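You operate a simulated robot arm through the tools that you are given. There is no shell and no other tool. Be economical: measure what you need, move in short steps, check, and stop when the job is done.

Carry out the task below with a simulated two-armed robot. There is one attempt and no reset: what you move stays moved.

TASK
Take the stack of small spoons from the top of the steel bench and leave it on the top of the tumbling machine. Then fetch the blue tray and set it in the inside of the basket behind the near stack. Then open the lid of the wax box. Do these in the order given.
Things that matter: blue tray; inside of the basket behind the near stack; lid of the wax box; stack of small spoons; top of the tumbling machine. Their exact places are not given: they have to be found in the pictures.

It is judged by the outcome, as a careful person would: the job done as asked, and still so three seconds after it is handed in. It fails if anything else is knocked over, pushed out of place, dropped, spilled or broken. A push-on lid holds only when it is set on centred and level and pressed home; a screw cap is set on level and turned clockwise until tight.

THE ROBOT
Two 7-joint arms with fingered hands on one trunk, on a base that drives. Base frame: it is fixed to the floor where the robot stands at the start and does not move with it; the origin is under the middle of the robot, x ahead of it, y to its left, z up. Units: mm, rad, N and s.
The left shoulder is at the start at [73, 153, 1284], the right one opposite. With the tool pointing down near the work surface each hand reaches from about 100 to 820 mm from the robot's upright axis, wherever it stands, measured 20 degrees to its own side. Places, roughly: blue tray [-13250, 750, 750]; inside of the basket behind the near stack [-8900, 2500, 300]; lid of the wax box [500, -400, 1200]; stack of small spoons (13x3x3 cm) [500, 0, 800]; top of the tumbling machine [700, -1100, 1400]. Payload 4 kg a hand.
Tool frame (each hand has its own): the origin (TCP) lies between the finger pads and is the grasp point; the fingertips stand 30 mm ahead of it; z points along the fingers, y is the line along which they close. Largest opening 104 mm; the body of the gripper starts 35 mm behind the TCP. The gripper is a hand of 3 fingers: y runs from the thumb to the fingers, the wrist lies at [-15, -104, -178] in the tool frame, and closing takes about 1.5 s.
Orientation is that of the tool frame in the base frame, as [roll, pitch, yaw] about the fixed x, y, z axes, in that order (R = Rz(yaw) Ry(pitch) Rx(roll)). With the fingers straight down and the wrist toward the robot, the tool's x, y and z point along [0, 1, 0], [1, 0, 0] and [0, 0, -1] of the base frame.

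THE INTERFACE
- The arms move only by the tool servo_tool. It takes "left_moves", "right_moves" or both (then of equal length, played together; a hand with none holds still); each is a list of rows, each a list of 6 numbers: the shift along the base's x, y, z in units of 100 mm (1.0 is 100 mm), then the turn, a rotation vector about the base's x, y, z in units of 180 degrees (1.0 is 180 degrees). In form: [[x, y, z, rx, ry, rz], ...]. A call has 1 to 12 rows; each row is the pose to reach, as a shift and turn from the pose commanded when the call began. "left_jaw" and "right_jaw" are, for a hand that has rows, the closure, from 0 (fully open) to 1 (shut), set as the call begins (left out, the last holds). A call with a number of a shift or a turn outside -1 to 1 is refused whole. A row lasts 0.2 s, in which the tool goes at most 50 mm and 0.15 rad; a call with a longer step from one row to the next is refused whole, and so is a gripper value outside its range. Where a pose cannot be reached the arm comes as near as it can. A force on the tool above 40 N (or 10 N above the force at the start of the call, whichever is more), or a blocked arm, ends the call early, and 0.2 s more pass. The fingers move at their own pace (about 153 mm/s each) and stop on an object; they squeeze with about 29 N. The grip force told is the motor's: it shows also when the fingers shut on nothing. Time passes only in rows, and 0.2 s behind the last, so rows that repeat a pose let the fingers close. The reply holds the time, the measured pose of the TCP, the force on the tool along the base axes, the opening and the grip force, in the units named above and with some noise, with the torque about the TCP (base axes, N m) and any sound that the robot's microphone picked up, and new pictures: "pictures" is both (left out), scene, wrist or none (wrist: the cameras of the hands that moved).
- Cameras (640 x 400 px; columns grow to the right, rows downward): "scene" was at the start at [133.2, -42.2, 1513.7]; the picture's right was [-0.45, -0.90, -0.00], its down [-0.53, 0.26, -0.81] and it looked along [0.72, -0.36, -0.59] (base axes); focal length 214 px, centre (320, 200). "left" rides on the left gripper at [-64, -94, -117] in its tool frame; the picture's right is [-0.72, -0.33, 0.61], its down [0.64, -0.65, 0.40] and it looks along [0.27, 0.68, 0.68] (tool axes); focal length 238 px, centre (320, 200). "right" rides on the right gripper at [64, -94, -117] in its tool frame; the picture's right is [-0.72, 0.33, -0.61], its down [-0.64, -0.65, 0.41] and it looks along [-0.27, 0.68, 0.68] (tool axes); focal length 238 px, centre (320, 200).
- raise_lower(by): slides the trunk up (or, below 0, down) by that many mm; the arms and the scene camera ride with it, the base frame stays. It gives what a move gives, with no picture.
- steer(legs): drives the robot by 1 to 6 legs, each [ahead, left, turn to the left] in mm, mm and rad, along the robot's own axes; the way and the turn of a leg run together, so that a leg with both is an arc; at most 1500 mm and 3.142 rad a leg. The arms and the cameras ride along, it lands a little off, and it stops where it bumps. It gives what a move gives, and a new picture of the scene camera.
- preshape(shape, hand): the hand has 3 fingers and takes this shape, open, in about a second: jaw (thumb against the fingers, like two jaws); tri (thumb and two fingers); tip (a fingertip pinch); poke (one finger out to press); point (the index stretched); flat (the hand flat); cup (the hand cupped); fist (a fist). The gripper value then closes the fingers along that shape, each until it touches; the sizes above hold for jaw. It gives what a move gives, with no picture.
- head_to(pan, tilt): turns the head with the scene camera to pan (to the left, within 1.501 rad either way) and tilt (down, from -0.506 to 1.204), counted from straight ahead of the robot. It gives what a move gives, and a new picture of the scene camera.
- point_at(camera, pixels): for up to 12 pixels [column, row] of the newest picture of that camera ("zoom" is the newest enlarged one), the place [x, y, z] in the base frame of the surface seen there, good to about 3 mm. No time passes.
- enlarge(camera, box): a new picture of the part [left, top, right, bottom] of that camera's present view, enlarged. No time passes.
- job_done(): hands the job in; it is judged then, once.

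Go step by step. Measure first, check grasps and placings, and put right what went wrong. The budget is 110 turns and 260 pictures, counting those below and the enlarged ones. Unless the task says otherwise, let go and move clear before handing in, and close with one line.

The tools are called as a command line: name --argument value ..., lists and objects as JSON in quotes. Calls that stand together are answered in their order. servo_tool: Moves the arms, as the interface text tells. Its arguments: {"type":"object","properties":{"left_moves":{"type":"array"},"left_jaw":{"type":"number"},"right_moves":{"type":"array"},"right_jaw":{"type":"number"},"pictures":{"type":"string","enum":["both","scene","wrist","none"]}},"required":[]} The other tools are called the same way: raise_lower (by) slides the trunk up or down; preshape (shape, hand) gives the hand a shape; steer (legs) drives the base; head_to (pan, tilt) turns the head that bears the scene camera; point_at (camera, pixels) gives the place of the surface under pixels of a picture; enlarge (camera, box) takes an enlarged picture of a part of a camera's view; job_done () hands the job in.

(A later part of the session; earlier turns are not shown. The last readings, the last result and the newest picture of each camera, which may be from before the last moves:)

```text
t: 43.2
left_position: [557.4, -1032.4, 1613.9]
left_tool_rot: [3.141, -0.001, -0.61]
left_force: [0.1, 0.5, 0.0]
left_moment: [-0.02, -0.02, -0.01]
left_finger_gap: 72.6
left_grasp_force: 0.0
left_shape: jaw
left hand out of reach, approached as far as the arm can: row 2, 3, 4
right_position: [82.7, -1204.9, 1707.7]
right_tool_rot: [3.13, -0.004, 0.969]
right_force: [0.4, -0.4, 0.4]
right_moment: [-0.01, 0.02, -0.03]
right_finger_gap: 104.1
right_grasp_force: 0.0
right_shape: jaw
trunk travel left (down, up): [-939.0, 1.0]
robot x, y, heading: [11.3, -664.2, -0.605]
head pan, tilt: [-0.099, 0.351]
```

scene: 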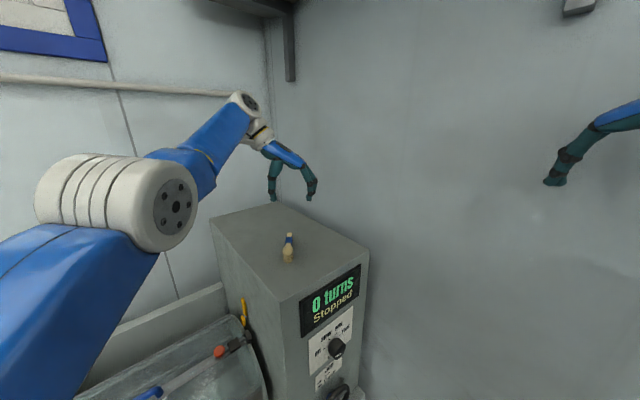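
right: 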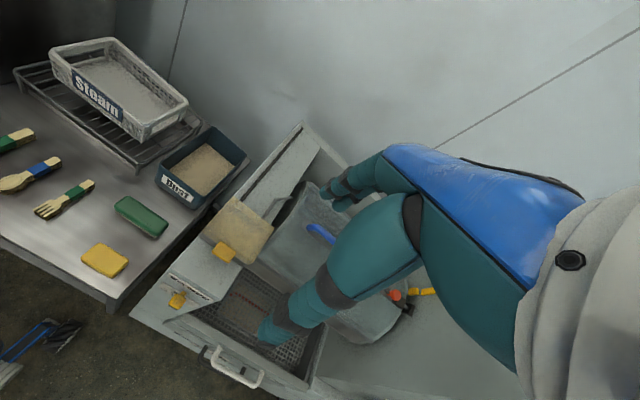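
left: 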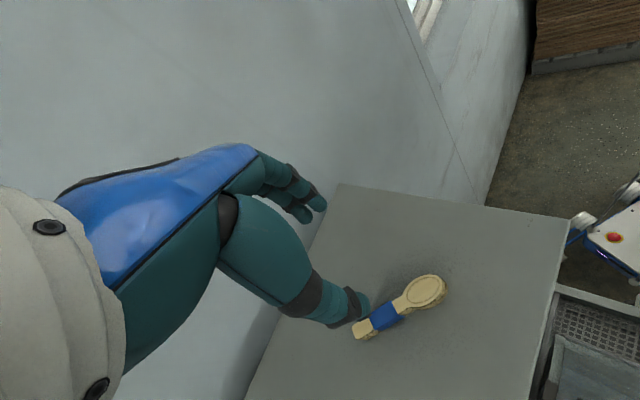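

Spoons stand safely on the machine top. I'll back off 300 mm, and turn to look along −x.

steer --legs '[[-300, 0, 0]]'

head_to --pan -1.5 --tilt 0.2

head_to --pan 1.5 --tilt 0.2

```text
t: 45.2
left_position: [322.2, -869.4, 1609.1]
left_tool_rot: [3.14, 0.005, -0.61]
left_force: [0.9, 0.9, -0.1]
left_moment: [0.03, 0.03, 0.01]
left_finger_gap: 72.5
left_grasp_force: 0.0
left_shape: jaw
right_position: [-151.2, -1044.0, 1705.3]
right_tool_rot: [3.14, -0.003, 0.969]
right_force: [0.0, -1.1, -0.2]
right_moment: [-0.01, 0.02, 0.01]
right_finger_gap: 103.7
right_grasp_force: 0.0
right_shape: jaw
trunk travel left (down, up): [-939.0, 1.0]
robot x, y, heading: [-237.0, -498.2, -0.606]
head pan, tilt: [-0.099, 0.351]
```

scene: 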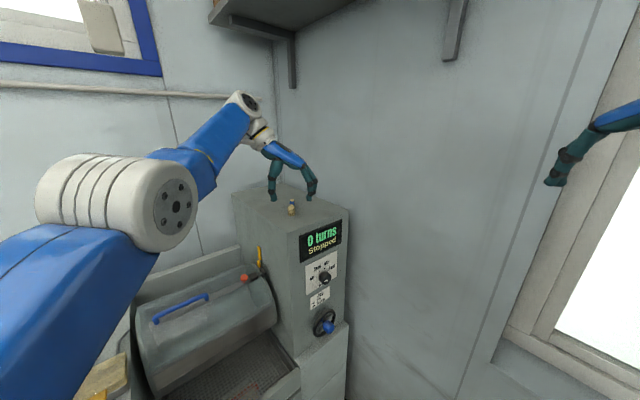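

```text
t: 46.8
left_position: [315.3, -863.1, 1614.6]
left_tool_rot: [3.141, -0.003, -0.609]
left_force: [0.6, -0.5, 0.2]
left_moment: [0.05, -0.03, 0.0]
left_finger_gap: 72.7
left_grasp_force: 0.1
left_shape: jaw
right_position: [-159.4, -1035.8, 1708.6]
right_tool_rot: [3.133, -0.002, 0.969]
right_force: [0.3, 0.1, 0.0]
right_moment: [0.02, 0.03, -0.03]
right_finger_gap: 104.0
right_grasp_force: 0.0
right_shape: jaw
trunk travel left (down, up): [-939.0, 1.0]
robot x, y, heading: [-234.6, -494.7, -0.605]
head pan, tilt: [-1.499, 0.201]
```

scene: 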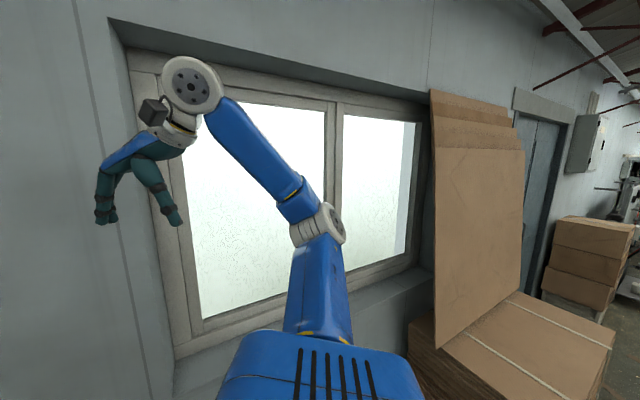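

```text
t: 49.4
left_position: [316.3, -862.8, 1615.8]
left_tool_rot: [3.138, -0.001, -0.61]
left_force: [-0.3, -0.2, -0.5]
left_moment: [0.02, 0.01, 0.0]
left_finger_gap: 72.6
left_grasp_force: 0.1
left_shape: jaw
right_position: [-159.8, -1036.1, 1707.9]
right_tool_rot: [3.133, -0.001, 0.967]
right_force: [0.7, -0.5, -0.2]
right_moment: [-0.02, -0.04, -0.02]
right_finger_gap: 103.8
right_grasp_force: 0.0
right_shape: jaw
trunk travel left (down, up): [-939.0, 1.0]
robot x, y, heading: [-238.1, -498.2, -0.6]
head pan, tilt: [1.499, 0.201]
```

scene: 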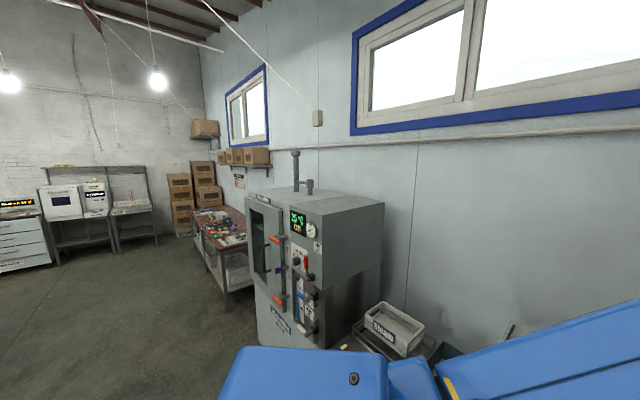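

There's cardboard along the right wall; free room lies behind-left. Back another 300 mm, then turn left by 2.5 to face −x.

steer --legs '[[-300, 0, 0], [0, 0, 2.5]]'

head_to --pan 0.3 --tilt 0.25

head_to --pan 1.4 --tilt 0.25

```text
t: 57.3
left_position: [-697.0, 297.6, 1615.7]
left_tool_rot: [3.14, -0.004, 1.884]
left_force: [-0.5, -0.9, 0.6]
left_moment: [0.0, 0.0, 0.01]
left_finger_gap: 72.7
left_grasp_force: 0.0
left_shape: jaw
right_position: [-214.1, 147.8, 1709.3]
right_tool_rot: [3.131, -0.003, -2.821]
right_force: [0.9, -0.7, -0.4]
right_moment: [-0.02, 0.0, -0.03]
right_finger_gap: 103.9
right_grasp_force: 0.1
right_shape: jaw
trunk travel left (down, up): [-939.0, 1.0]
robot x, y, heading: [-483.8, -330.6, 1.894]
head pan, tilt: [1.499, 0.201]
```

scene: 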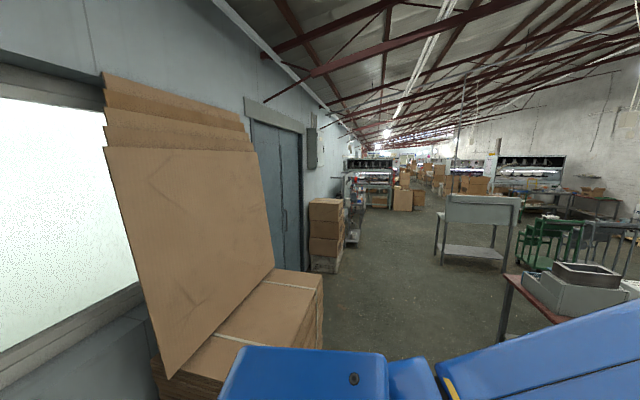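

```text
t: 58.7
left_position: [-699.0, 295.8, 1616.1]
left_tool_rot: [3.141, -0.003, 1.883]
left_force: [-0.1, -0.7, -0.2]
left_moment: [0.0, 0.06, -0.03]
left_finger_gap: 72.6
left_grasp_force: 0.0
left_shape: jaw
right_position: [-216.5, 145.5, 1709.1]
right_tool_rot: [3.131, -0.002, -2.821]
right_force: [-0.1, -0.6, -0.4]
right_moment: [-0.02, -0.03, 0.01]
right_finger_gap: 103.8
right_grasp_force: 0.0
right_shape: jaw
trunk travel left (down, up): [-939.0, 1.0]
robot x, y, heading: [-480.2, -325.6, 1.892]
head pan, tilt: [0.3, 0.25]
```

scene: 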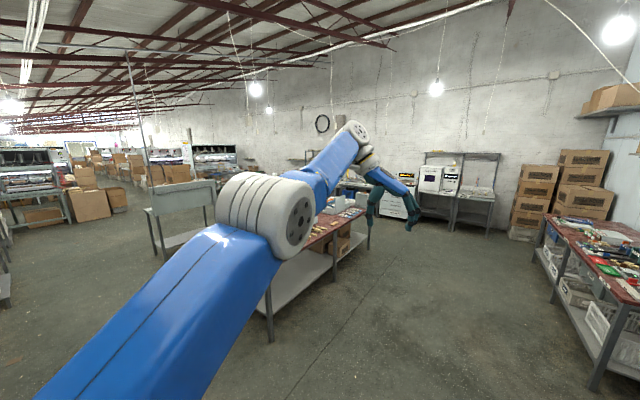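

```text
t: 60.0
left_position: [-699.4, 295.5, 1616.2]
left_tool_rot: [3.139, -0.004, 1.883]
left_force: [0.4, -0.3, -0.3]
left_moment: [0.01, 0.0, 0.01]
left_finger_gap: 72.7
left_grasp_force: 0.1
left_shape: jaw
right_position: [-216.0, 145.5, 1708.4]
right_tool_rot: [3.131, -0.003, -2.821]
right_force: [1.1, 0.3, -0.2]
right_moment: [-0.01, 0.03, -0.04]
right_finger_gap: 103.6
right_grasp_force: 0.1
right_shape: jaw
trunk travel left (down, up): [-939.0, 1.0]
robot x, y, heading: [-478.4, -326.2, 1.89]
head pan, tilt: [1.4, 0.25]
```

scene: 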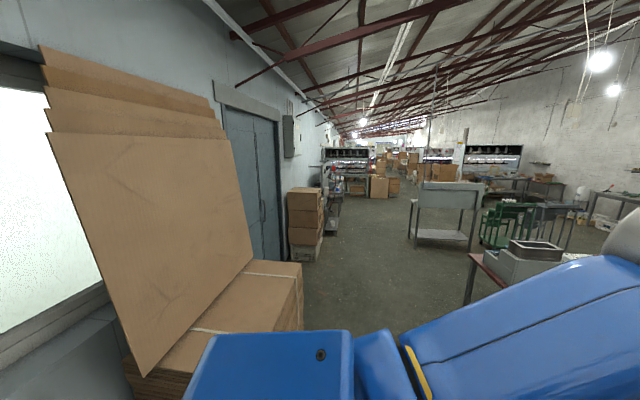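

A corridor runs down −x. I'll measure obstacles: cardboard edge, boxes, the work stand, shelves.

point_at --camera "scene" --pixels '[[303, 265], [322, 230], [337, 225], [410, 245], [470, 300], [475, 250], [345, 180], [378, 190], [405, 185], [415, 180], [430, 290], [330, 155]]'

enlarge --camera "scene" --box '[280, 120, 540, 280]'

```text
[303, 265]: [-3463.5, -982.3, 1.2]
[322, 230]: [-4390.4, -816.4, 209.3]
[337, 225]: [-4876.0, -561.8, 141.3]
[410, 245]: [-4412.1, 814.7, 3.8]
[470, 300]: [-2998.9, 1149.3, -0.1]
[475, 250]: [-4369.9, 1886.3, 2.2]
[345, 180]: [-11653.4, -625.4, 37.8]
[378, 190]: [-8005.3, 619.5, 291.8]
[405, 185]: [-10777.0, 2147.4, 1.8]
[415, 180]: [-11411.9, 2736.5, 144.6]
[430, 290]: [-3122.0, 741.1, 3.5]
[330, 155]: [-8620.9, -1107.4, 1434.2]
```

```text
2.46 times, centred on (410, 200) of scene
```

zoom: 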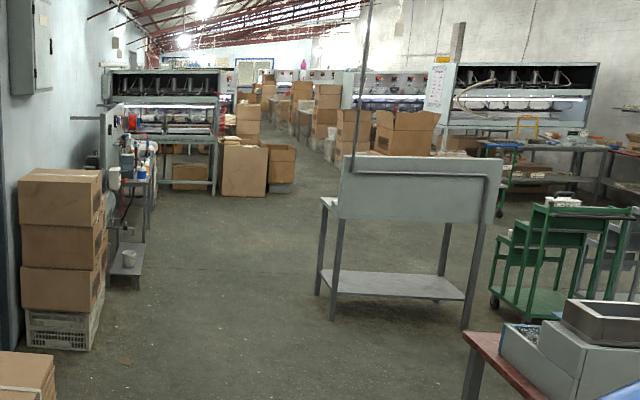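

Corridor at x≈−4400 is y −560..815, so I'll drive along y≈120. Turn to face −x and go about 5.3 m.

steer --legs '[[0, 0, 1.25], [800, -450, 0], [1500, 0, 0], [1500, 0, 0], [1200, 0, 0]]'

head_to --pan -0.3 --tilt 0.3

```text
t: 87.7
left_position: [-6151.7, 18.3, 1617.3]
left_tool_rot: [3.139, -0.006, -3.135]
left_force: [-0.9, 0.0, 0.8]
left_moment: [0.01, -0.04, -0.01]
left_finger_gap: 72.6
left_grasp_force: 0.0
left_shape: jaw
right_position: [-5864.8, 433.3, 1709.0]
right_tool_rot: [3.129, 0.0, -1.556]
right_force: [0.1, 0.2, -0.3]
right_moment: [0.01, 0.01, -0.01]
right_finger_gap: 104.0
right_grasp_force: 0.0
right_shape: jaw
trunk travel left (down, up): [-939.0, 1.0]
robot x, y, heading: [-5497.4, 37.6, -3.12]
head pan, tilt: [1.4, 0.25]
```

scene: 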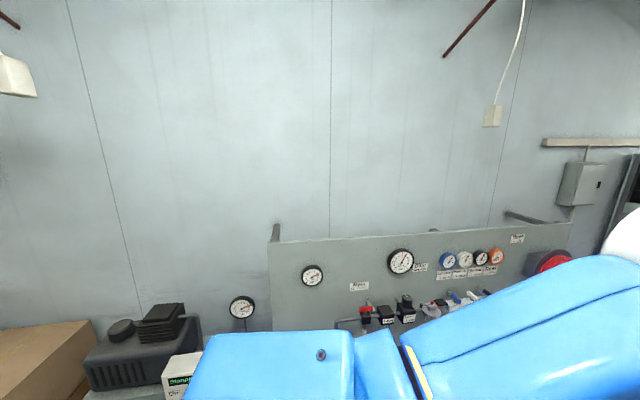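

```text
t: 89.5
left_position: [-6155.7, 17.9, 1621.5]
left_tool_rot: [3.137, -0.018, -3.135]
left_force: [-0.5, -1.4, -0.2]
left_moment: [0.03, 0.03, -0.03]
left_finger_gap: 72.7
left_grasp_force: 0.0
left_shape: jaw
right_position: [-5864.6, 432.3, 1710.9]
right_tool_rot: [3.13, 0.002, -1.556]
right_force: [-0.6, -0.7, -0.1]
right_moment: [0.05, 0.0, 0.01]
right_finger_gap: 103.9
right_grasp_force: 0.1
right_shape: jaw
trunk travel left (down, up): [-939.0, 1.0]
robot x, y, heading: [-5493.8, 37.5, -3.13]
head pan, tilt: [-0.3, 0.3]
```

scene: 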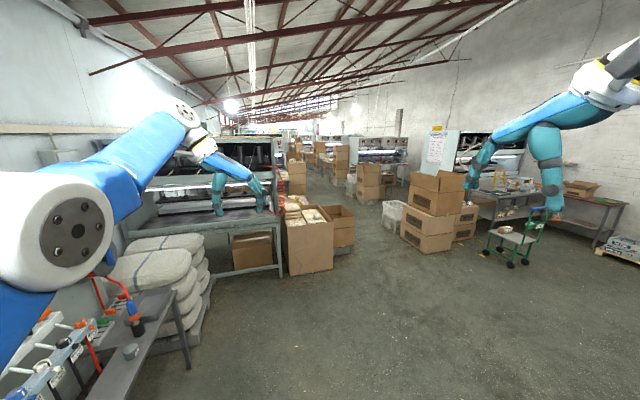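

White baskets are at (392,215) behind the near box stack (430,215). I'll measure and zoom.

enlarge --camera "scene" --box '[260, 130, 480, 280]'

point_at --camera "scene" --pixels '[[392, 207], [390, 228], [355, 185], [420, 247], [400, 235], [455, 240], [333, 270], [355, 245], [283, 275], [360, 200], [310, 230], [245, 180]]'

```text
2.67 times, centred on (370, 205) of scene
```

zoom: 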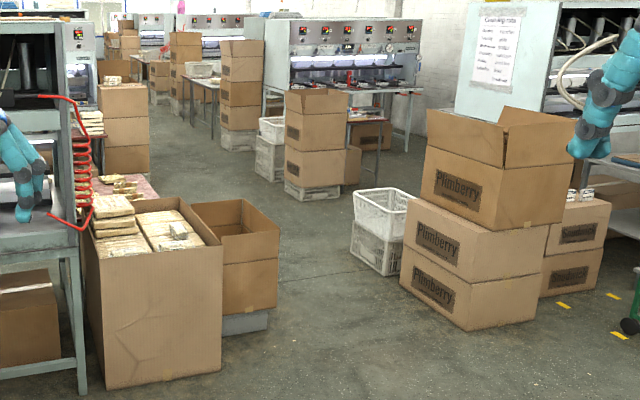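

```text
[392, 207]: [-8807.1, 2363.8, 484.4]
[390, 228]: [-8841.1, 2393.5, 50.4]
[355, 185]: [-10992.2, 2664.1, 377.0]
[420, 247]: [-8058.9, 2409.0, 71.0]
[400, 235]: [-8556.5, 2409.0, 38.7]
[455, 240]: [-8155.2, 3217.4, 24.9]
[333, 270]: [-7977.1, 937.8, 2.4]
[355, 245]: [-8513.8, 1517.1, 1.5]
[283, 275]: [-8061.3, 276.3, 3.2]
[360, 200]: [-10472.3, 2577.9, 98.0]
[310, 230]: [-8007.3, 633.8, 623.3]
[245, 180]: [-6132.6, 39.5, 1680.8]
```

The target basket (upper of two) has its rim at about (−8807,2364,484), open to the aisle at y≈1950. I'll drive diagonally into that aisle, then look ahead.

steer --legs '[[1000, -900, 0], [700, -600, 0], [1000, -400, 0]]'

head_to --pan 0.1 --tilt 0.35

```text
t: 105.8
left_position: [-8863.9, 1898.6, 1624.1]
left_tool_rot: [3.134, -0.019, -3.14]
left_force: [-0.8, 0.1, 0.2]
left_moment: [0.05, 0.05, -0.01]
left_finger_gap: 72.6
left_grasp_force: 0.1
left_shape: jaw
right_position: [-8570.5, 2313.4, 1712.9]
right_tool_rot: [3.127, 0.003, -1.56]
right_force: [0.7, 0.0, -0.3]
right_moment: [-0.01, 0.01, 0.02]
right_finger_gap: 103.6
right_grasp_force: 0.0
right_shape: jaw
trunk travel left (down, up): [-939.0, 1.0]
robot x, y, heading: [-8206.6, 1916.7, -3.133]
head pan, tilt: [-0.3, 0.3]
```

scene: 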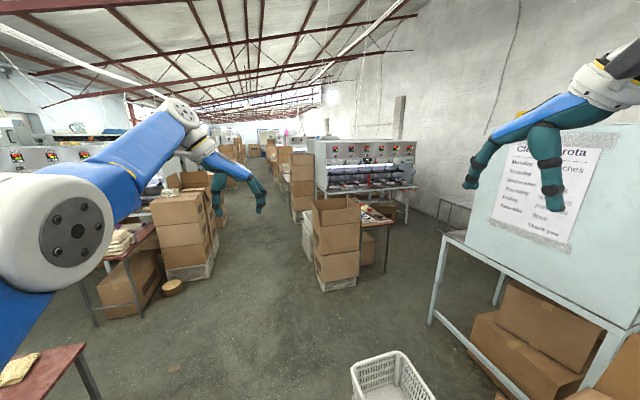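

```text
t: 106.6
left_position: [-8865.7, 1900.3, 1629.3]
left_tool_rot: [3.134, -0.034, 3.141]
left_force: [-0.2, 0.2, -0.4]
left_moment: [0.04, -0.01, -0.03]
left_finger_gap: 72.7
left_grasp_force: 0.0
left_shape: jaw
right_position: [-8570.9, 2311.7, 1712.6]
right_tool_rot: [3.128, 0.002, -1.56]
right_force: [-0.5, -0.4, 0.4]
right_moment: [-0.06, 0.01, 0.02]
right_finger_gap: 103.8
right_grasp_force: 0.1
right_shape: jaw
trunk travel left (down, up): [-939.0, 1.0]
robot x, y, heading: [-8209.8, 1923.2, -3.132]
head pan, tilt: [0.099, 0.351]
```

scene: 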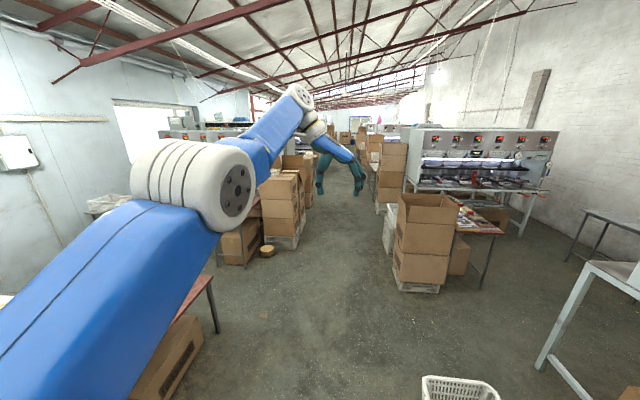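

Measure the aisle ahead and the basket rim (430–495,380).

point_at --camera "scene" --pixels '[[425, 378], [490, 385], [398, 288], [300, 240], [268, 250], [245, 262], [220, 330], [385, 240], [345, 200], [310, 200], [335, 230], [290, 200]]'

enlarge --camera "scene" --box '[150, 100, 450, 290]'

```text
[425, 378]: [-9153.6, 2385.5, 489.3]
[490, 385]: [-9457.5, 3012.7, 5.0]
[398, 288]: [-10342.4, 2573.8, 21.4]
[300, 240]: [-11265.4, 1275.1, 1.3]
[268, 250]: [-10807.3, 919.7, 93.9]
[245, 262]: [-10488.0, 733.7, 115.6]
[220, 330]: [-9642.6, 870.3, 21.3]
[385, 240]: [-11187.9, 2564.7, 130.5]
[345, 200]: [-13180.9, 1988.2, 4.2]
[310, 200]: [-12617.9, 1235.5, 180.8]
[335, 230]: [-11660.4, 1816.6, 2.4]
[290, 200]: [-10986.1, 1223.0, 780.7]
```

```text
2.11 times, centred on (300, 195) of scene
```

zoom: 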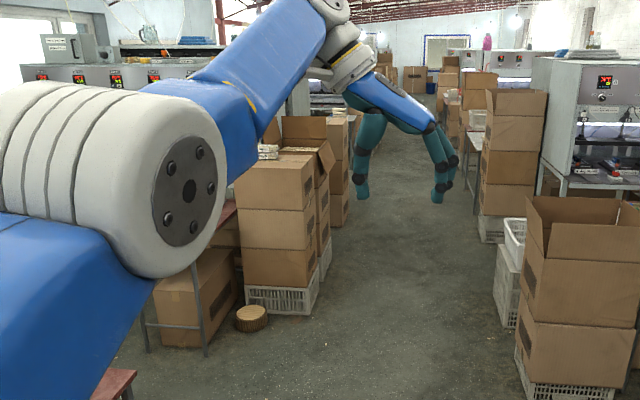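

The aisle is free between y≈1275 and 2560. Drive on along y≈1900 to x≈−12300 and look left.

steer --legs '[[1400, 0, 0], [1400, 0, 0], [1300, 0, 0]]'

head_to --pan 0.7 --tilt 0.45

head_to --pan 1.45 --tilt 0.45

```text
t: 126.3
left_position: [-12962.8, 1819.2, 1629.6]
left_tool_rot: [3.134, -0.034, -3.129]
left_force: [0.8, -0.2, -1.1]
left_moment: [-0.01, 0.02, 0.03]
left_finger_gap: 72.6
left_grasp_force: 0.1
left_shape: jaw
right_position: [-12672.6, 2236.3, 1710.6]
right_tool_rot: [3.126, -0.001, -1.548]
right_force: [0.5, 0.5, 0.1]
right_moment: [0.0, 0.04, 0.0]
right_finger_gap: 103.9
right_grasp_force: 0.1
right_shape: jaw
trunk travel left (down, up): [-939.0, 1.0]
robot x, y, heading: [-12307.9, 1845.3, -3.116]
head pan, tilt: [0.099, 0.351]
```

scene: 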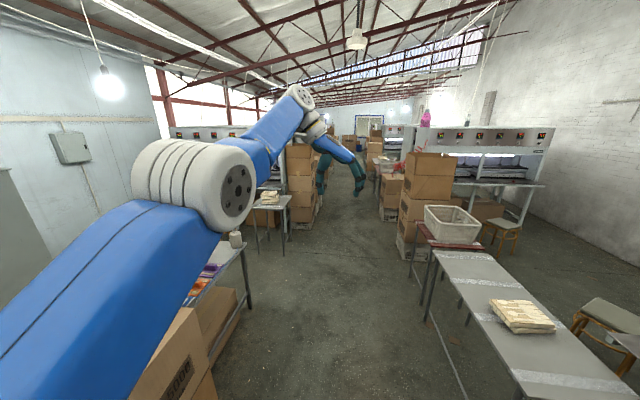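

```text
t: 127.3
left_position: [-12966.5, 1820.7, 1634.5]
left_tool_rot: [3.133, -0.049, -3.131]
left_force: [0.0, 0.2, 0.3]
left_moment: [-0.03, 0.01, 0.0]
left_finger_gap: 72.2
left_grasp_force: 0.0
left_shape: jaw
right_position: [-12672.7, 2234.5, 1712.4]
right_tool_rot: [3.127, 0.003, -1.547]
right_force: [0.8, 0.3, 0.7]
right_moment: [-0.01, 0.01, -0.02]
right_finger_gap: 103.8
right_grasp_force: 0.1
right_shape: jaw
trunk travel left (down, up): [-939.0, 1.0]
robot x, y, heading: [-12305.6, 1844.3, -3.121]
head pan, tilt: [0.7, 0.45]
```

scene: 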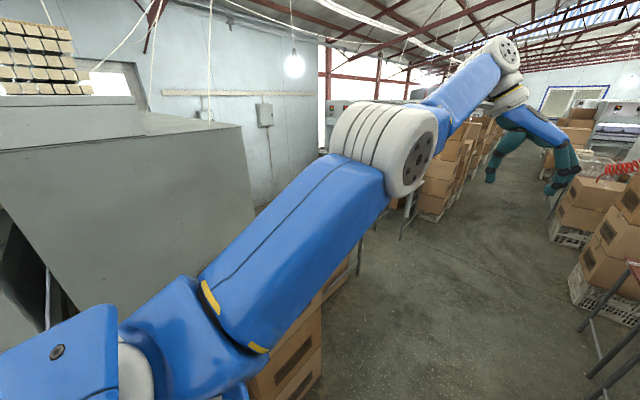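

```text
t: 128.4
left_position: [-12965.7, 1818.5, 1633.7]
left_tool_rot: [3.132, -0.05, -3.131]
left_force: [-0.6, 0.4, -0.3]
left_moment: [0.02, -0.01, -0.02]
left_finger_gap: 72.3
left_grasp_force: 0.1
left_shape: jaw
right_position: [-12673.9, 2234.9, 1712.7]
right_tool_rot: [3.126, 0.002, -1.55]
right_force: [0.1, -0.2, -0.3]
right_moment: [-0.05, -0.01, -0.03]
right_finger_gap: 103.9
right_grasp_force: 0.1
right_shape: jaw
trunk travel left (down, up): [-939.0, 1.0]
robot x, y, heading: [-12307.7, 1848.6, -3.117]
head pan, tilt: [1.45, 0.45]
```

scene: 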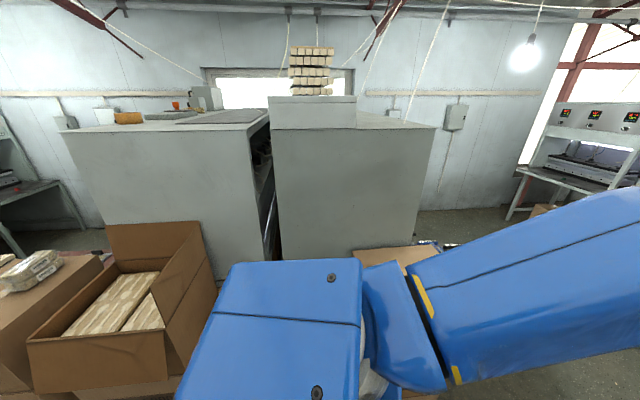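

The left arm hides the table that holds coloured things. I'll drive 800 further and turn left 1.0 to see it.

steer --legs '[[800, 0, 0], [0, 0, 1.0]]'

head_to --pan 0.5 --tilt 0.7

```text
t: 135.3
left_position: [-13440.3, 1255.0, 1634.1]
left_tool_rot: [3.132, -0.051, -2.126]
left_force: [0.0, 0.1, 0.2]
left_moment: [-0.01, 0.01, -0.03]
left_finger_gap: 72.4
left_grasp_force: 0.1
left_shape: jaw
right_position: [-13633.5, 1725.4, 1711.6]
right_tool_rot: [3.124, 0.0, -0.543]
right_force: [-0.7, -0.2, 0.2]
right_moment: [0.0, 0.03, 0.01]
right_finger_gap: 103.9
right_grasp_force: 0.0
right_shape: jaw
trunk travel left (down, up): [-939.0, 1.0]
robot x, y, heading: [-13111.4, 1825.2, -2.111]
head pan, tilt: [1.45, 0.45]
```

scene: 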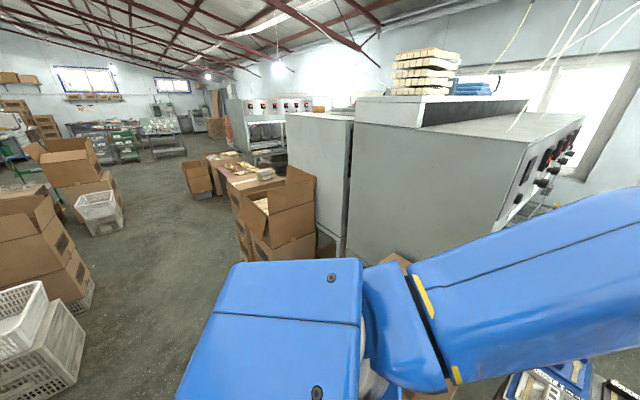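

```text
t: 136.5
left_position: [-13440.6, 1255.0, 1640.4]
left_tool_rot: [3.128, -0.065, -2.127]
left_force: [-0.5, -0.3, -0.2]
left_moment: [0.01, 0.05, 0.04]
left_finger_gap: 72.6
left_grasp_force: 0.1
left_shape: jaw
right_position: [-13631.3, 1724.3, 1713.2]
right_tool_rot: [3.124, 0.002, -0.543]
right_force: [-0.5, 0.4, -0.5]
right_moment: [0.0, -0.02, 0.03]
right_finger_gap: 103.9
right_grasp_force: 0.1
right_shape: jaw
trunk travel left (down, up): [-939.0, 1.0]
robot x, y, heading: [-13107.5, 1825.6, -2.111]
head pan, tilt: [0.499, 0.7]
```

scene: 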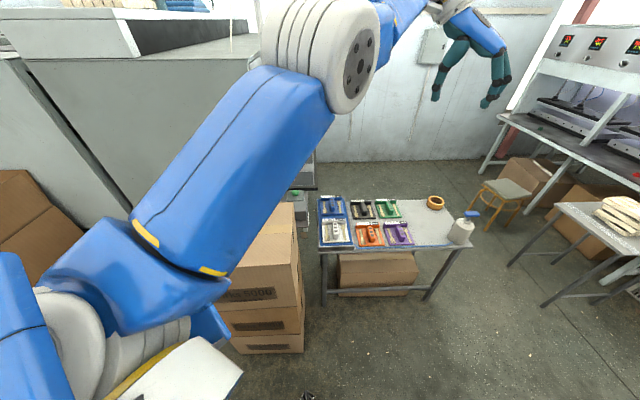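

The table carries several coloured trays at (320–410,200–245). Zoom in and measure.

enlarge --camera "scene" --box '[300, 170, 490, 290]'

point_at --camera "scene" --pixels '[[320, 197], [344, 198], [346, 217], [320, 218], [321, 245], [353, 244], [321, 221], [350, 220], [322, 252], [470, 247], [435, 200], [262, 300]]'

```text
3.33 times, centred on (395, 230) of scene
```

zoom: 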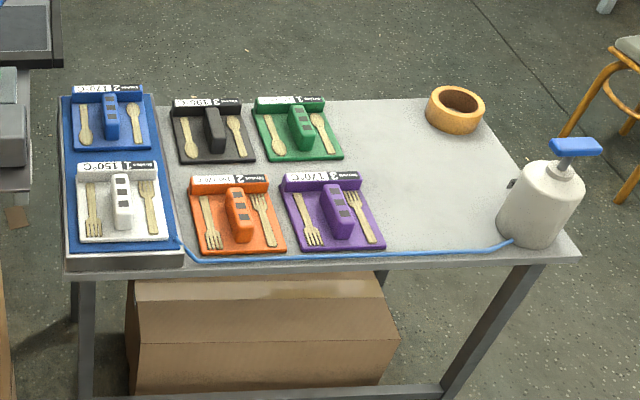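

```text
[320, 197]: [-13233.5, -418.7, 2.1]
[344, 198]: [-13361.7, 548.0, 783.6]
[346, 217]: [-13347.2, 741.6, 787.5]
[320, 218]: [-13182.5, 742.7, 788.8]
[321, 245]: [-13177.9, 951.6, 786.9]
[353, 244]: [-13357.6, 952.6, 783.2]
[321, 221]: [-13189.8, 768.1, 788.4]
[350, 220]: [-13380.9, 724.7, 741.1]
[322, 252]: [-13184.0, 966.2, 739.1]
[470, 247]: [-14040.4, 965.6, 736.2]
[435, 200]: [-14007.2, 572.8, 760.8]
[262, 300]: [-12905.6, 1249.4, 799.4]
```

The trays on the table: blue, white (both on a blue pad), black, green, orange, purple. Turn to face the table (−y), slide right 250, then look closer.

steer --legs '[[0, 0, 0.54], [0, -300, 0]]'

head_to --pan 0.15 --tilt 0.85

enlarge --camera "scene" --box '[220, 120, 460, 270]'

```text
t: 140.1
left_position: [-13387.6, 1165.1, 1641.8]
left_tool_rot: [3.123, -0.071, -1.584]
left_force: [-0.1, 0.4, 0.2]
left_moment: [0.0, 0.01, 0.03]
left_finger_gap: 72.4
left_grasp_force: 0.1
left_shape: jaw
right_position: [-13795.6, 1470.3, 1714.5]
right_tool_rot: [3.122, 0.006, -0.001]
right_force: [0.4, 0.7, 0.4]
right_moment: [0.03, 0.01, -0.01]
right_finger_gap: 103.9
right_grasp_force: 0.1
right_shape: jaw
trunk travel left (down, up): [-939.0, 1.0]
robot x, y, heading: [-13409.9, 1825.8, -1.568]
head pan, tilt: [0.499, 0.7]
```

scene: 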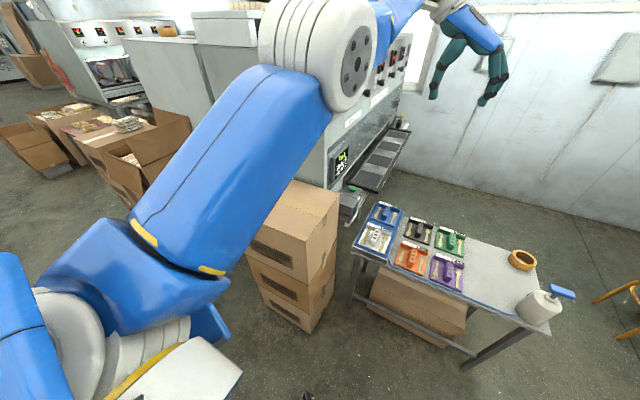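

```text
t: 140.9
left_position: [-13395.4, 1163.1, 1650.2]
left_tool_rot: [3.126, -0.091, -1.588]
left_force: [0.8, -0.1, 0.7]
left_moment: [0.0, 0.0, -0.01]
left_finger_gap: 72.6
left_grasp_force: 0.0
left_shape: jaw
right_position: [-13801.9, 1472.9, 1712.5]
right_tool_rot: [3.122, 0.004, 0.0]
right_force: [-1.1, 0.4, 0.5]
right_moment: [0.03, -0.01, -0.01]
right_finger_gap: 103.6
right_grasp_force: 0.0
right_shape: jaw
trunk travel left (down, up): [-939.0, 1.0]
robot x, y, heading: [-13407.8, 1827.3, -1.577]
head pan, tilt: [0.15, 0.85]
```

scene: 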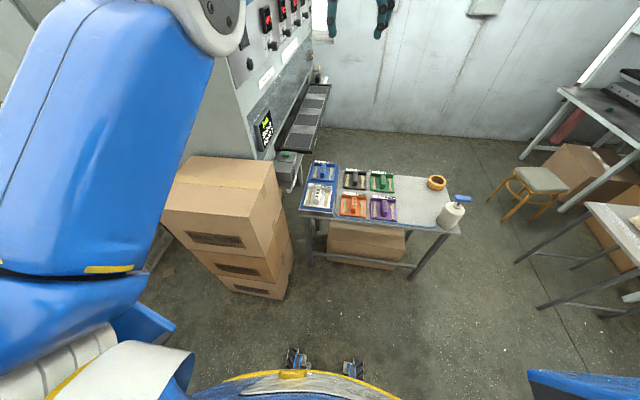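

```text
2.67 times, centred on (340, 195) of scene
```

zoom: 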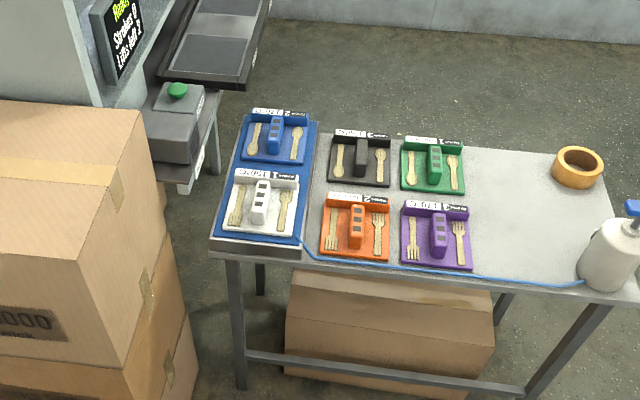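

The blue tray sits at the back of the blue pad, with a central blue block (zoom (274,132)) that looks like its handle. Measure it and the machine next to it.

point_at --camera "zoom" --pixels '[[275, 118], [273, 135], [271, 150], [243, 160], [308, 163], [253, 112], [307, 117], [175, 92], [205, 95], [190, 160], [217, 120], [150, 180]]'

enlarge --camera "scene" --box '[255, 130, 375, 205]'

point_at --camera "scene" --pixels '[[310, 90], [245, 90], [290, 260], [262, 240], [275, 165], [330, 95], [265, 300], [185, 155]]'

```text
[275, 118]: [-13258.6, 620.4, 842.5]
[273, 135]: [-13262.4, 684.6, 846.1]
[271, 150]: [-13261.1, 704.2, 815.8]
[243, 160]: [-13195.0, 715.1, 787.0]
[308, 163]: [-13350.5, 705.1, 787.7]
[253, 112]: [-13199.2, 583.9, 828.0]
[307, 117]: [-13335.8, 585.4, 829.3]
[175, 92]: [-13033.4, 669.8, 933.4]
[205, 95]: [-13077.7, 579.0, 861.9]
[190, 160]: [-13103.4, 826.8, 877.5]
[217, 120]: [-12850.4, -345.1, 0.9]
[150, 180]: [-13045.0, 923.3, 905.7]
```

```text
5.33 times, centred on (315, 168) of scene
```

zoom: 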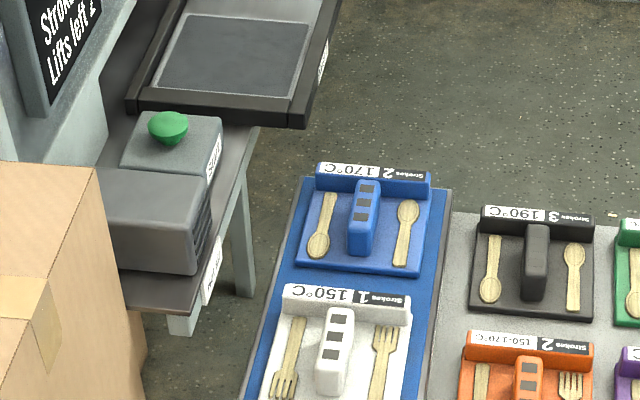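

```text
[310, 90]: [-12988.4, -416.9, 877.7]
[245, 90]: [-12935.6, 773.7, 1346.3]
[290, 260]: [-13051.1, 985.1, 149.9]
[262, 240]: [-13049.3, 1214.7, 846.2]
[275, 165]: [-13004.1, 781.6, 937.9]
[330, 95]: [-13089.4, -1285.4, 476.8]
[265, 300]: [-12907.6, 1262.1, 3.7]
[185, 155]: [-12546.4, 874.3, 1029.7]
```

The tray's block: centre (−13261, 660), top 845, long along y — the left hand's present turn suits it. First pull both hands back 100 mm and check the left hand's true reach.

servo_tool --left_moves '[[0, 0.4, 0, 0, 0, 0], [0, 0.7, -0.2, 0, 0, 0], [0, 1.0, -0.4, 0, 0, 0], [0, 1.0, -0.4, 0, 0, 0]]' --right_moves '[[0, 0.4, 0, 0, 0, 0], [0, 0.7, 0, 0, 0, 0], [0, 1.0, 0, 0, 0, 0], [0, 1.0, 0, 0, 0, 0]]' --left_jaw 0.3 --pictures "none"

raise_lower --by -400

steer --legs '[[0, -40, 0]]'

```text
t: 141.9
left_position: [-13409.7, 1170.4, 1649.5]
left_tool_rot: [3.126, -0.071, -1.586]
left_force: [0.3, 1.2, -0.4]
left_moment: [0.02, -0.03, -0.01]
left_finger_gap: 72.7
left_grasp_force: 0.1
left_shape: jaw
left hand out of reach, approached as far as the arm can: row 1, 2, 3, 4
right_position: [-13800.9, 1573.1, 1713.7]
right_tool_rot: [3.125, 0.005, -0.002]
right_force: [0.7, -0.7, 0.4]
right_moment: [-0.01, -0.02, 0.0]
right_finger_gap: 104.1
right_grasp_force: 0.1
right_shape: jaw
trunk travel left (down, up): [-939.0, 1.0]
robot x, y, heading: [-13404.3, 1822.6, -1.571]
head pan, tilt: [0.15, 0.85]
```

```text
t: 145.7
left_position: [-13405.7, 1170.6, 1249.7]
left_tool_rot: [3.125, -0.073, -1.585]
left_force: [1.3, -0.4, -0.1]
left_moment: [-0.06, 0.0, -0.02]
left_finger_gap: 72.4
left_grasp_force: 0.0
left_shape: jaw
right_position: [-13795.2, 1572.5, 1315.9]
right_tool_rot: [3.123, 0.008, 0.001]
right_force: [-0.2, 0.2, 0.0]
right_moment: [-0.01, -0.02, 0.0]
right_finger_gap: 103.9
right_grasp_force: 0.0
right_shape: jaw
trunk travel left (down, up): [-539.0, 401.0]
robot x, y, heading: [-13411.0, 1826.8, -1.569]
head pan, tilt: [0.15, 0.85]
```

```text
t: 146.6
left_position: [-13424.1, 1168.2, 1251.3]
left_tool_rot: [3.11, -0.072, -1.58]
left_force: [0.2, 0.2, -0.2]
left_moment: [0.01, 0.03, 0.01]
left_finger_gap: 72.7
left_grasp_force: 0.0
left_shape: jaw
right_position: [-13815.5, 1572.0, 1320.2]
right_tool_rot: [3.123, 0.026, 0.003]
right_force: [0.5, -0.5, 0.1]
right_moment: [0.01, 0.05, -0.03]
right_finger_gap: 104.0
right_grasp_force: 0.1
right_shape: jaw
trunk travel left (down, up): [-539.0, 401.0]
robot x, y, heading: [-13446.6, 1832.3, -1.57]
head pan, tilt: [0.15, 0.85]
```

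scene: 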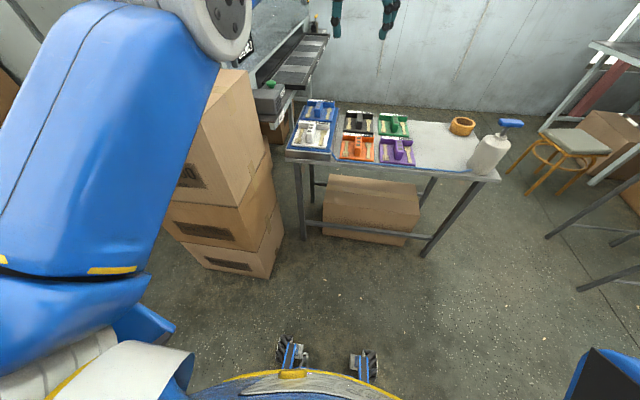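

The left hand hardly followed (still "out of reach"). I'll try bringing it down 100 mm and back to see if it recovers.

servo_tool --left_moves '[[0, 0.2, -0.3, 0, 0, 0], [0, 0.4, -0.6, 0, 0, 0], [0, 0.6, -0.9, 0, 0, 0], [0, 0.6, -1.0, 0, 0, 0], [0, 0.6, -1.0, 0, 0, 0], [0, 0.6, -1.0, 0, 0, 0]]' --pictures "none"

```text
t: 148.0
left_position: [-13457.9, 1143.7, 1183.4]
left_tool_rot: [3.124, -0.071, -1.586]
left_force: [-0.4, -0.4, 0.3]
left_moment: [0.0, -0.01, -0.01]
left_finger_gap: 72.6
left_grasp_force: 0.1
left_shape: jaw
left hand out of reach, approached as far as the arm can: row 1, 2, 3, 4, 5, 6
right_position: [-13834.4, 1573.7, 1315.5]
right_tool_rot: [3.12, 0.01, 0.001]
right_force: [-0.3, -0.3, -0.1]
right_moment: [0.0, -0.02, -0.01]
right_finger_gap: 103.7
right_grasp_force: 0.0
right_shape: jaw
trunk travel left (down, up): [-539.0, 401.0]
robot x, y, heading: [-13446.6, 1828.0, -1.569]
head pan, tilt: [0.15, 0.85]
```

It is stretched at its limit; keep pulling the command back and look whether it follows.

servo_tool --left_moves '[[0, 0.4, 0, 0, 0, 0], [0, 0.8, 0, 0, 0, 0], [0, 1.0, 0, 0, 0, 0], [0, 1.0, 0, 0, 0, 0], [0, 1.0, 0, 0, 0, 0]]' --pictures "none"

servo_tool --left_moves '[[0, 0.4, 0, 0, 0, 0], [0, 0.8, 0, 0, 0, 0], [0, 1.0, 0, 0, 0, 0], [0, 1.0, 0, 0, 0, 0], [0, 1.0, 0, 0, 0, 0]]' --pictures "scene"

```text
t: 149.2
left_position: [-13464.7, 1160.1, 1216.7]
left_tool_rot: [3.114, -0.071, -1.579]
left_force: [-0.9, -0.5, -0.5]
left_moment: [0.02, 0.04, 0.0]
left_finger_gap: 72.3
left_grasp_force: 0.1
left_shape: jaw
left hand out of reach, approached as far as the arm can: row 1, 2, 3, 4, 5
right_position: [-13819.3, 1573.8, 1319.1]
right_tool_rot: [3.121, 0.02, 0.004]
right_force: [0.5, -0.6, 0.5]
right_moment: [0.0, -0.01, -0.03]
right_finger_gap: 104.1
right_grasp_force: 0.1
right_shape: jaw
trunk travel left (down, up): [-539.0, 401.0]
robot x, y, heading: [-13443.6, 1830.7, -1.572]
head pan, tilt: [0.15, 0.85]
```

```text
t: 150.4
left_position: [-13487.8, 1180.3, 1250.2]
left_tool_rot: [3.118, -0.071, -1.582]
left_force: [-0.4, 0.5, 0.7]
left_moment: [-0.01, 0.01, 0.0]
left_finger_gap: 72.8
left_grasp_force: 0.1
left_shape: jaw
left hand out of reach, approached as far as the arm can: row 1, 2, 3, 4, 5
right_position: [-13825.1, 1573.8, 1318.8]
right_tool_rot: [3.122, 0.018, 0.003]
right_force: [0.3, 0.4, -0.8]
right_moment: [-0.03, 0.0, 0.01]
right_finger_gap: 103.7
right_grasp_force: 0.1
right_shape: jaw
trunk travel left (down, up): [-539.0, 401.0]
robot x, y, heading: [-13443.1, 1826.1, -1.573]
head pan, tilt: [0.15, 0.85]
```

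scene: 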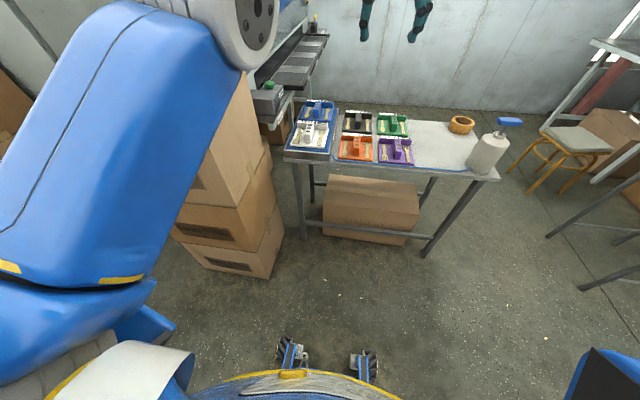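

It slides along its limit rather than following, so a wrist joint probably sits at its end. I'll rotate the hand back +90° toward the default and see if it frees.

servo_tool --left_moves '[[0, 0, 0, 0, 0, 0.042], [0, 0, 0, 0, 0, 0.084], [0, 0, 0, 0, 0, 0.126], [0, 0, 0, 0, 0, 0.168], [0, 0, 0, 0, 0, 0.21], [0, 0, 0, 0, 0, 0.252], [0, 0, 0, 0, 0, 0.294], [0, 0, 0, 0, 0, 0.336], [0, 0, 0, 0, 0, 0.378], [0, 0, 0, 0, 0, 0.42], [0, 0, 0, 0, 0, 0.462], [0, 0, 0, 0, 0, 0.5]]' --pictures "scene"

```text
t: 153.0
left_position: [-13506.7, 1135.9, 1279.3]
left_tool_rot: [3.126, -0.057, 0.016]
left_force: [-0.4, -0.4, -0.8]
left_moment: [-0.01, 0.02, 0.01]
left_finger_gap: 72.4
left_grasp_force: 0.2
left_shape: jaw
left hand out of reach, approached as far as the arm can: row 1, 2, 3, 4, 5, 6, 7, 8, 9, 10, 11, 12
right_position: [-13824.5, 1574.8, 1318.5]
right_tool_rot: [3.12, 0.017, 0.002]
right_force: [0.2, -0.6, -0.7]
right_moment: [-0.01, -0.01, 0.0]
right_finger_gap: 103.8
right_grasp_force: 0.0
right_shape: jaw
trunk travel left (down, up): [-539.0, 401.0]
robot x, y, heading: [-13444.4, 1825.3, -1.571]
head pan, tilt: [0.15, 0.85]
```

scene: 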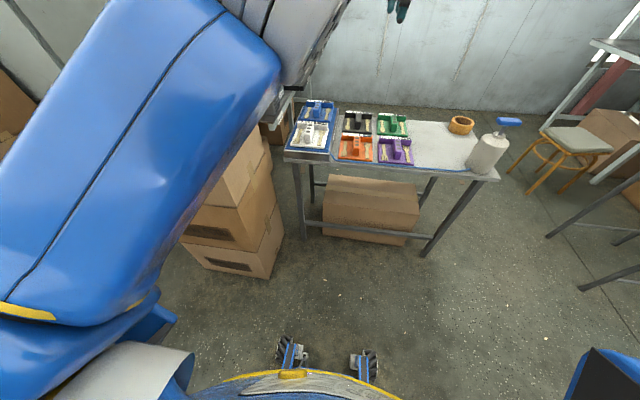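

Rotation follows, so the commanded position is simply far out. Bring it in: down and back repeatedly.

servo_tool --left_moves '[[0, 0.3, -0.3, 0, 0, 0], [0, 0.6, -0.6, 0, 0, 0], [0.2, 1.0, -1.0, 0, 0, 0], [0.2, 1.0, -1.0, 0, 0, 0]]' --pictures "none"

servo_tool --left_moves '[[0.1, 0.3, -0.3, 0, 0, 0], [0.3, 0.6, -0.6, 0, 0, 0], [0.6, 1.0, -1.0, 0, 0, 0], [0.6, 1.0, -1.0, 0, 0, 0]]' --pictures "none"

servo_tool --left_moves '[[0.1, 0.3, -0.3, 0, 0, 0], [0.3, 0.6, -0.6, 0, 0, 0], [0.6, 1.0, -1.0, 0, 0, 0], [0.6, 1.0, -1.0, 0, 0, 0]]' --pictures "scene"

```text
refused: row 3 steps farther than a row can; nothing moved
```

```text
refused: row 3 steps farther than a row can; nothing moved
```

```text
refused: row 3 steps farther than a row can; nothing moved
```

servo_tool --left_moves '[[0, 0.3, -0.3, 0, 0, 0], [0, 0.6, -0.6, 0, 0, 0], [0, 0.9, -0.9, 0, 0, 0], [0, 1.0, -1.0, 0, 0, 0], [0, 1.0, -1.0, 0, 0, 0]]' --pictures "none"

servo_tool --left_moves '[[0, 0.3, -0.3, 0, 0, 0], [0, 0.6, -0.6, 0, 0, 0], [0, 0.9, -0.9, 0, 0, 0], [0, 1.0, -1.0, 0, 0, 0], [0, 1.0, -1.0, 0, 0, 0]]' --pictures "none"

servo_tool --left_moves '[[0.2, 0.3, -0.3, 0, 0, 0], [0.4, 0.6, -0.6, 0, 0, 0], [0.6, 0.9, -0.9, 0, 0, 0], [0.6, 1.0, -1.0, 0, 0, 0], [0.6, 1.0, -1.0, 0, 0, 0]]' --pictures "scene"

```text
t: 154.2
left_position: [-13507.8, 1124.6, 1269.4]
left_tool_rot: [3.114, 0.013, 0.111]
left_force: [0.1, 0.0, 0.8]
left_moment: [0.02, 0.0, 0.02]
left_finger_gap: 72.6
left_grasp_force: 0.0
left_shape: jaw
left hand out of reach, approached as far as the arm can: row 1, 2, 3, 4, 5
right_position: [-13821.8, 1574.4, 1319.4]
right_tool_rot: [3.121, 0.018, 0.004]
right_force: [-0.8, 0.4, 0.4]
right_moment: [0.0, 0.0, -0.01]
right_finger_gap: 103.9
right_grasp_force: 0.0
right_shape: jaw
trunk travel left (down, up): [-539.0, 401.0]
robot x, y, heading: [-13443.5, 1827.3, -1.568]
head pan, tilt: [0.15, 0.85]
stopped in row 5 (left hand): the arm was blocked; the commanded pose is now the measured one
```

```text
t: 155.6
left_position: [-13519.0, 1117.6, 1249.9]
left_tool_rot: [3.118, 0.063, 0.178]
left_force: [-0.1, 1.2, -0.2]
left_moment: [-0.01, 0.01, -0.02]
left_finger_gap: 72.7
left_grasp_force: 0.0
left_shape: jaw
left hand out of reach, approached as far as the arm can: row 1, 2, 3, 4, 5
right_position: [-13820.2, 1575.6, 1319.9]
right_tool_rot: [3.119, 0.022, 0.006]
right_force: [0.4, 0.0, 0.1]
right_moment: [0.02, -0.03, -0.03]
right_finger_gap: 103.9
right_grasp_force: 0.0
right_shape: jaw
trunk travel left (down, up): [-539.0, 401.0]
robot x, y, heading: [-13444.5, 1824.2, -1.572]
head pan, tilt: [0.15, 0.85]
stopped in row 5 (left hand): the arm was blocked; the commanded pose is now the measured one
```

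```text
t: 156.8
left_position: [-13527.3, 1098.4, 1203.6]
left_tool_rot: [3.114, 0.063, 0.169]
left_force: [0.1, 0.0, 0.2]
left_moment: [-0.05, 0.04, -0.02]
left_finger_gap: 72.9
left_grasp_force: 0.1
left_shape: jaw
left hand out of reach, approached as far as the arm can: row 1, 2, 3, 4, 5
right_position: [-13820.8, 1575.0, 1318.8]
right_tool_rot: [3.12, 0.022, 0.006]
right_force: [-1.2, -0.3, 0.5]
right_moment: [-0.01, -0.01, 0.03]
right_finger_gap: 103.9
right_grasp_force: 0.1
right_shape: jaw
trunk travel left (down, up): [-539.0, 401.0]
robot x, y, heading: [-13443.1, 1827.2, -1.574]
head pan, tilt: [0.15, 0.85]
```

scene: 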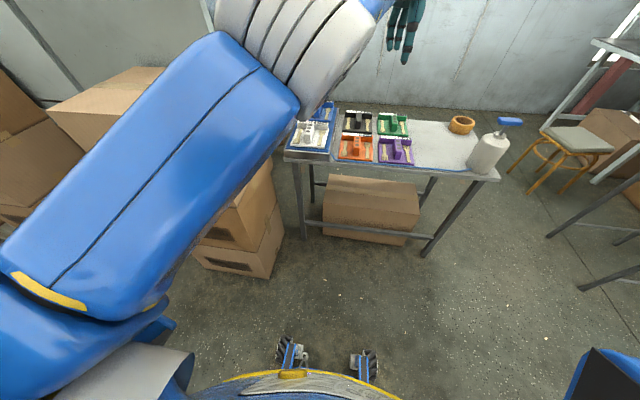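

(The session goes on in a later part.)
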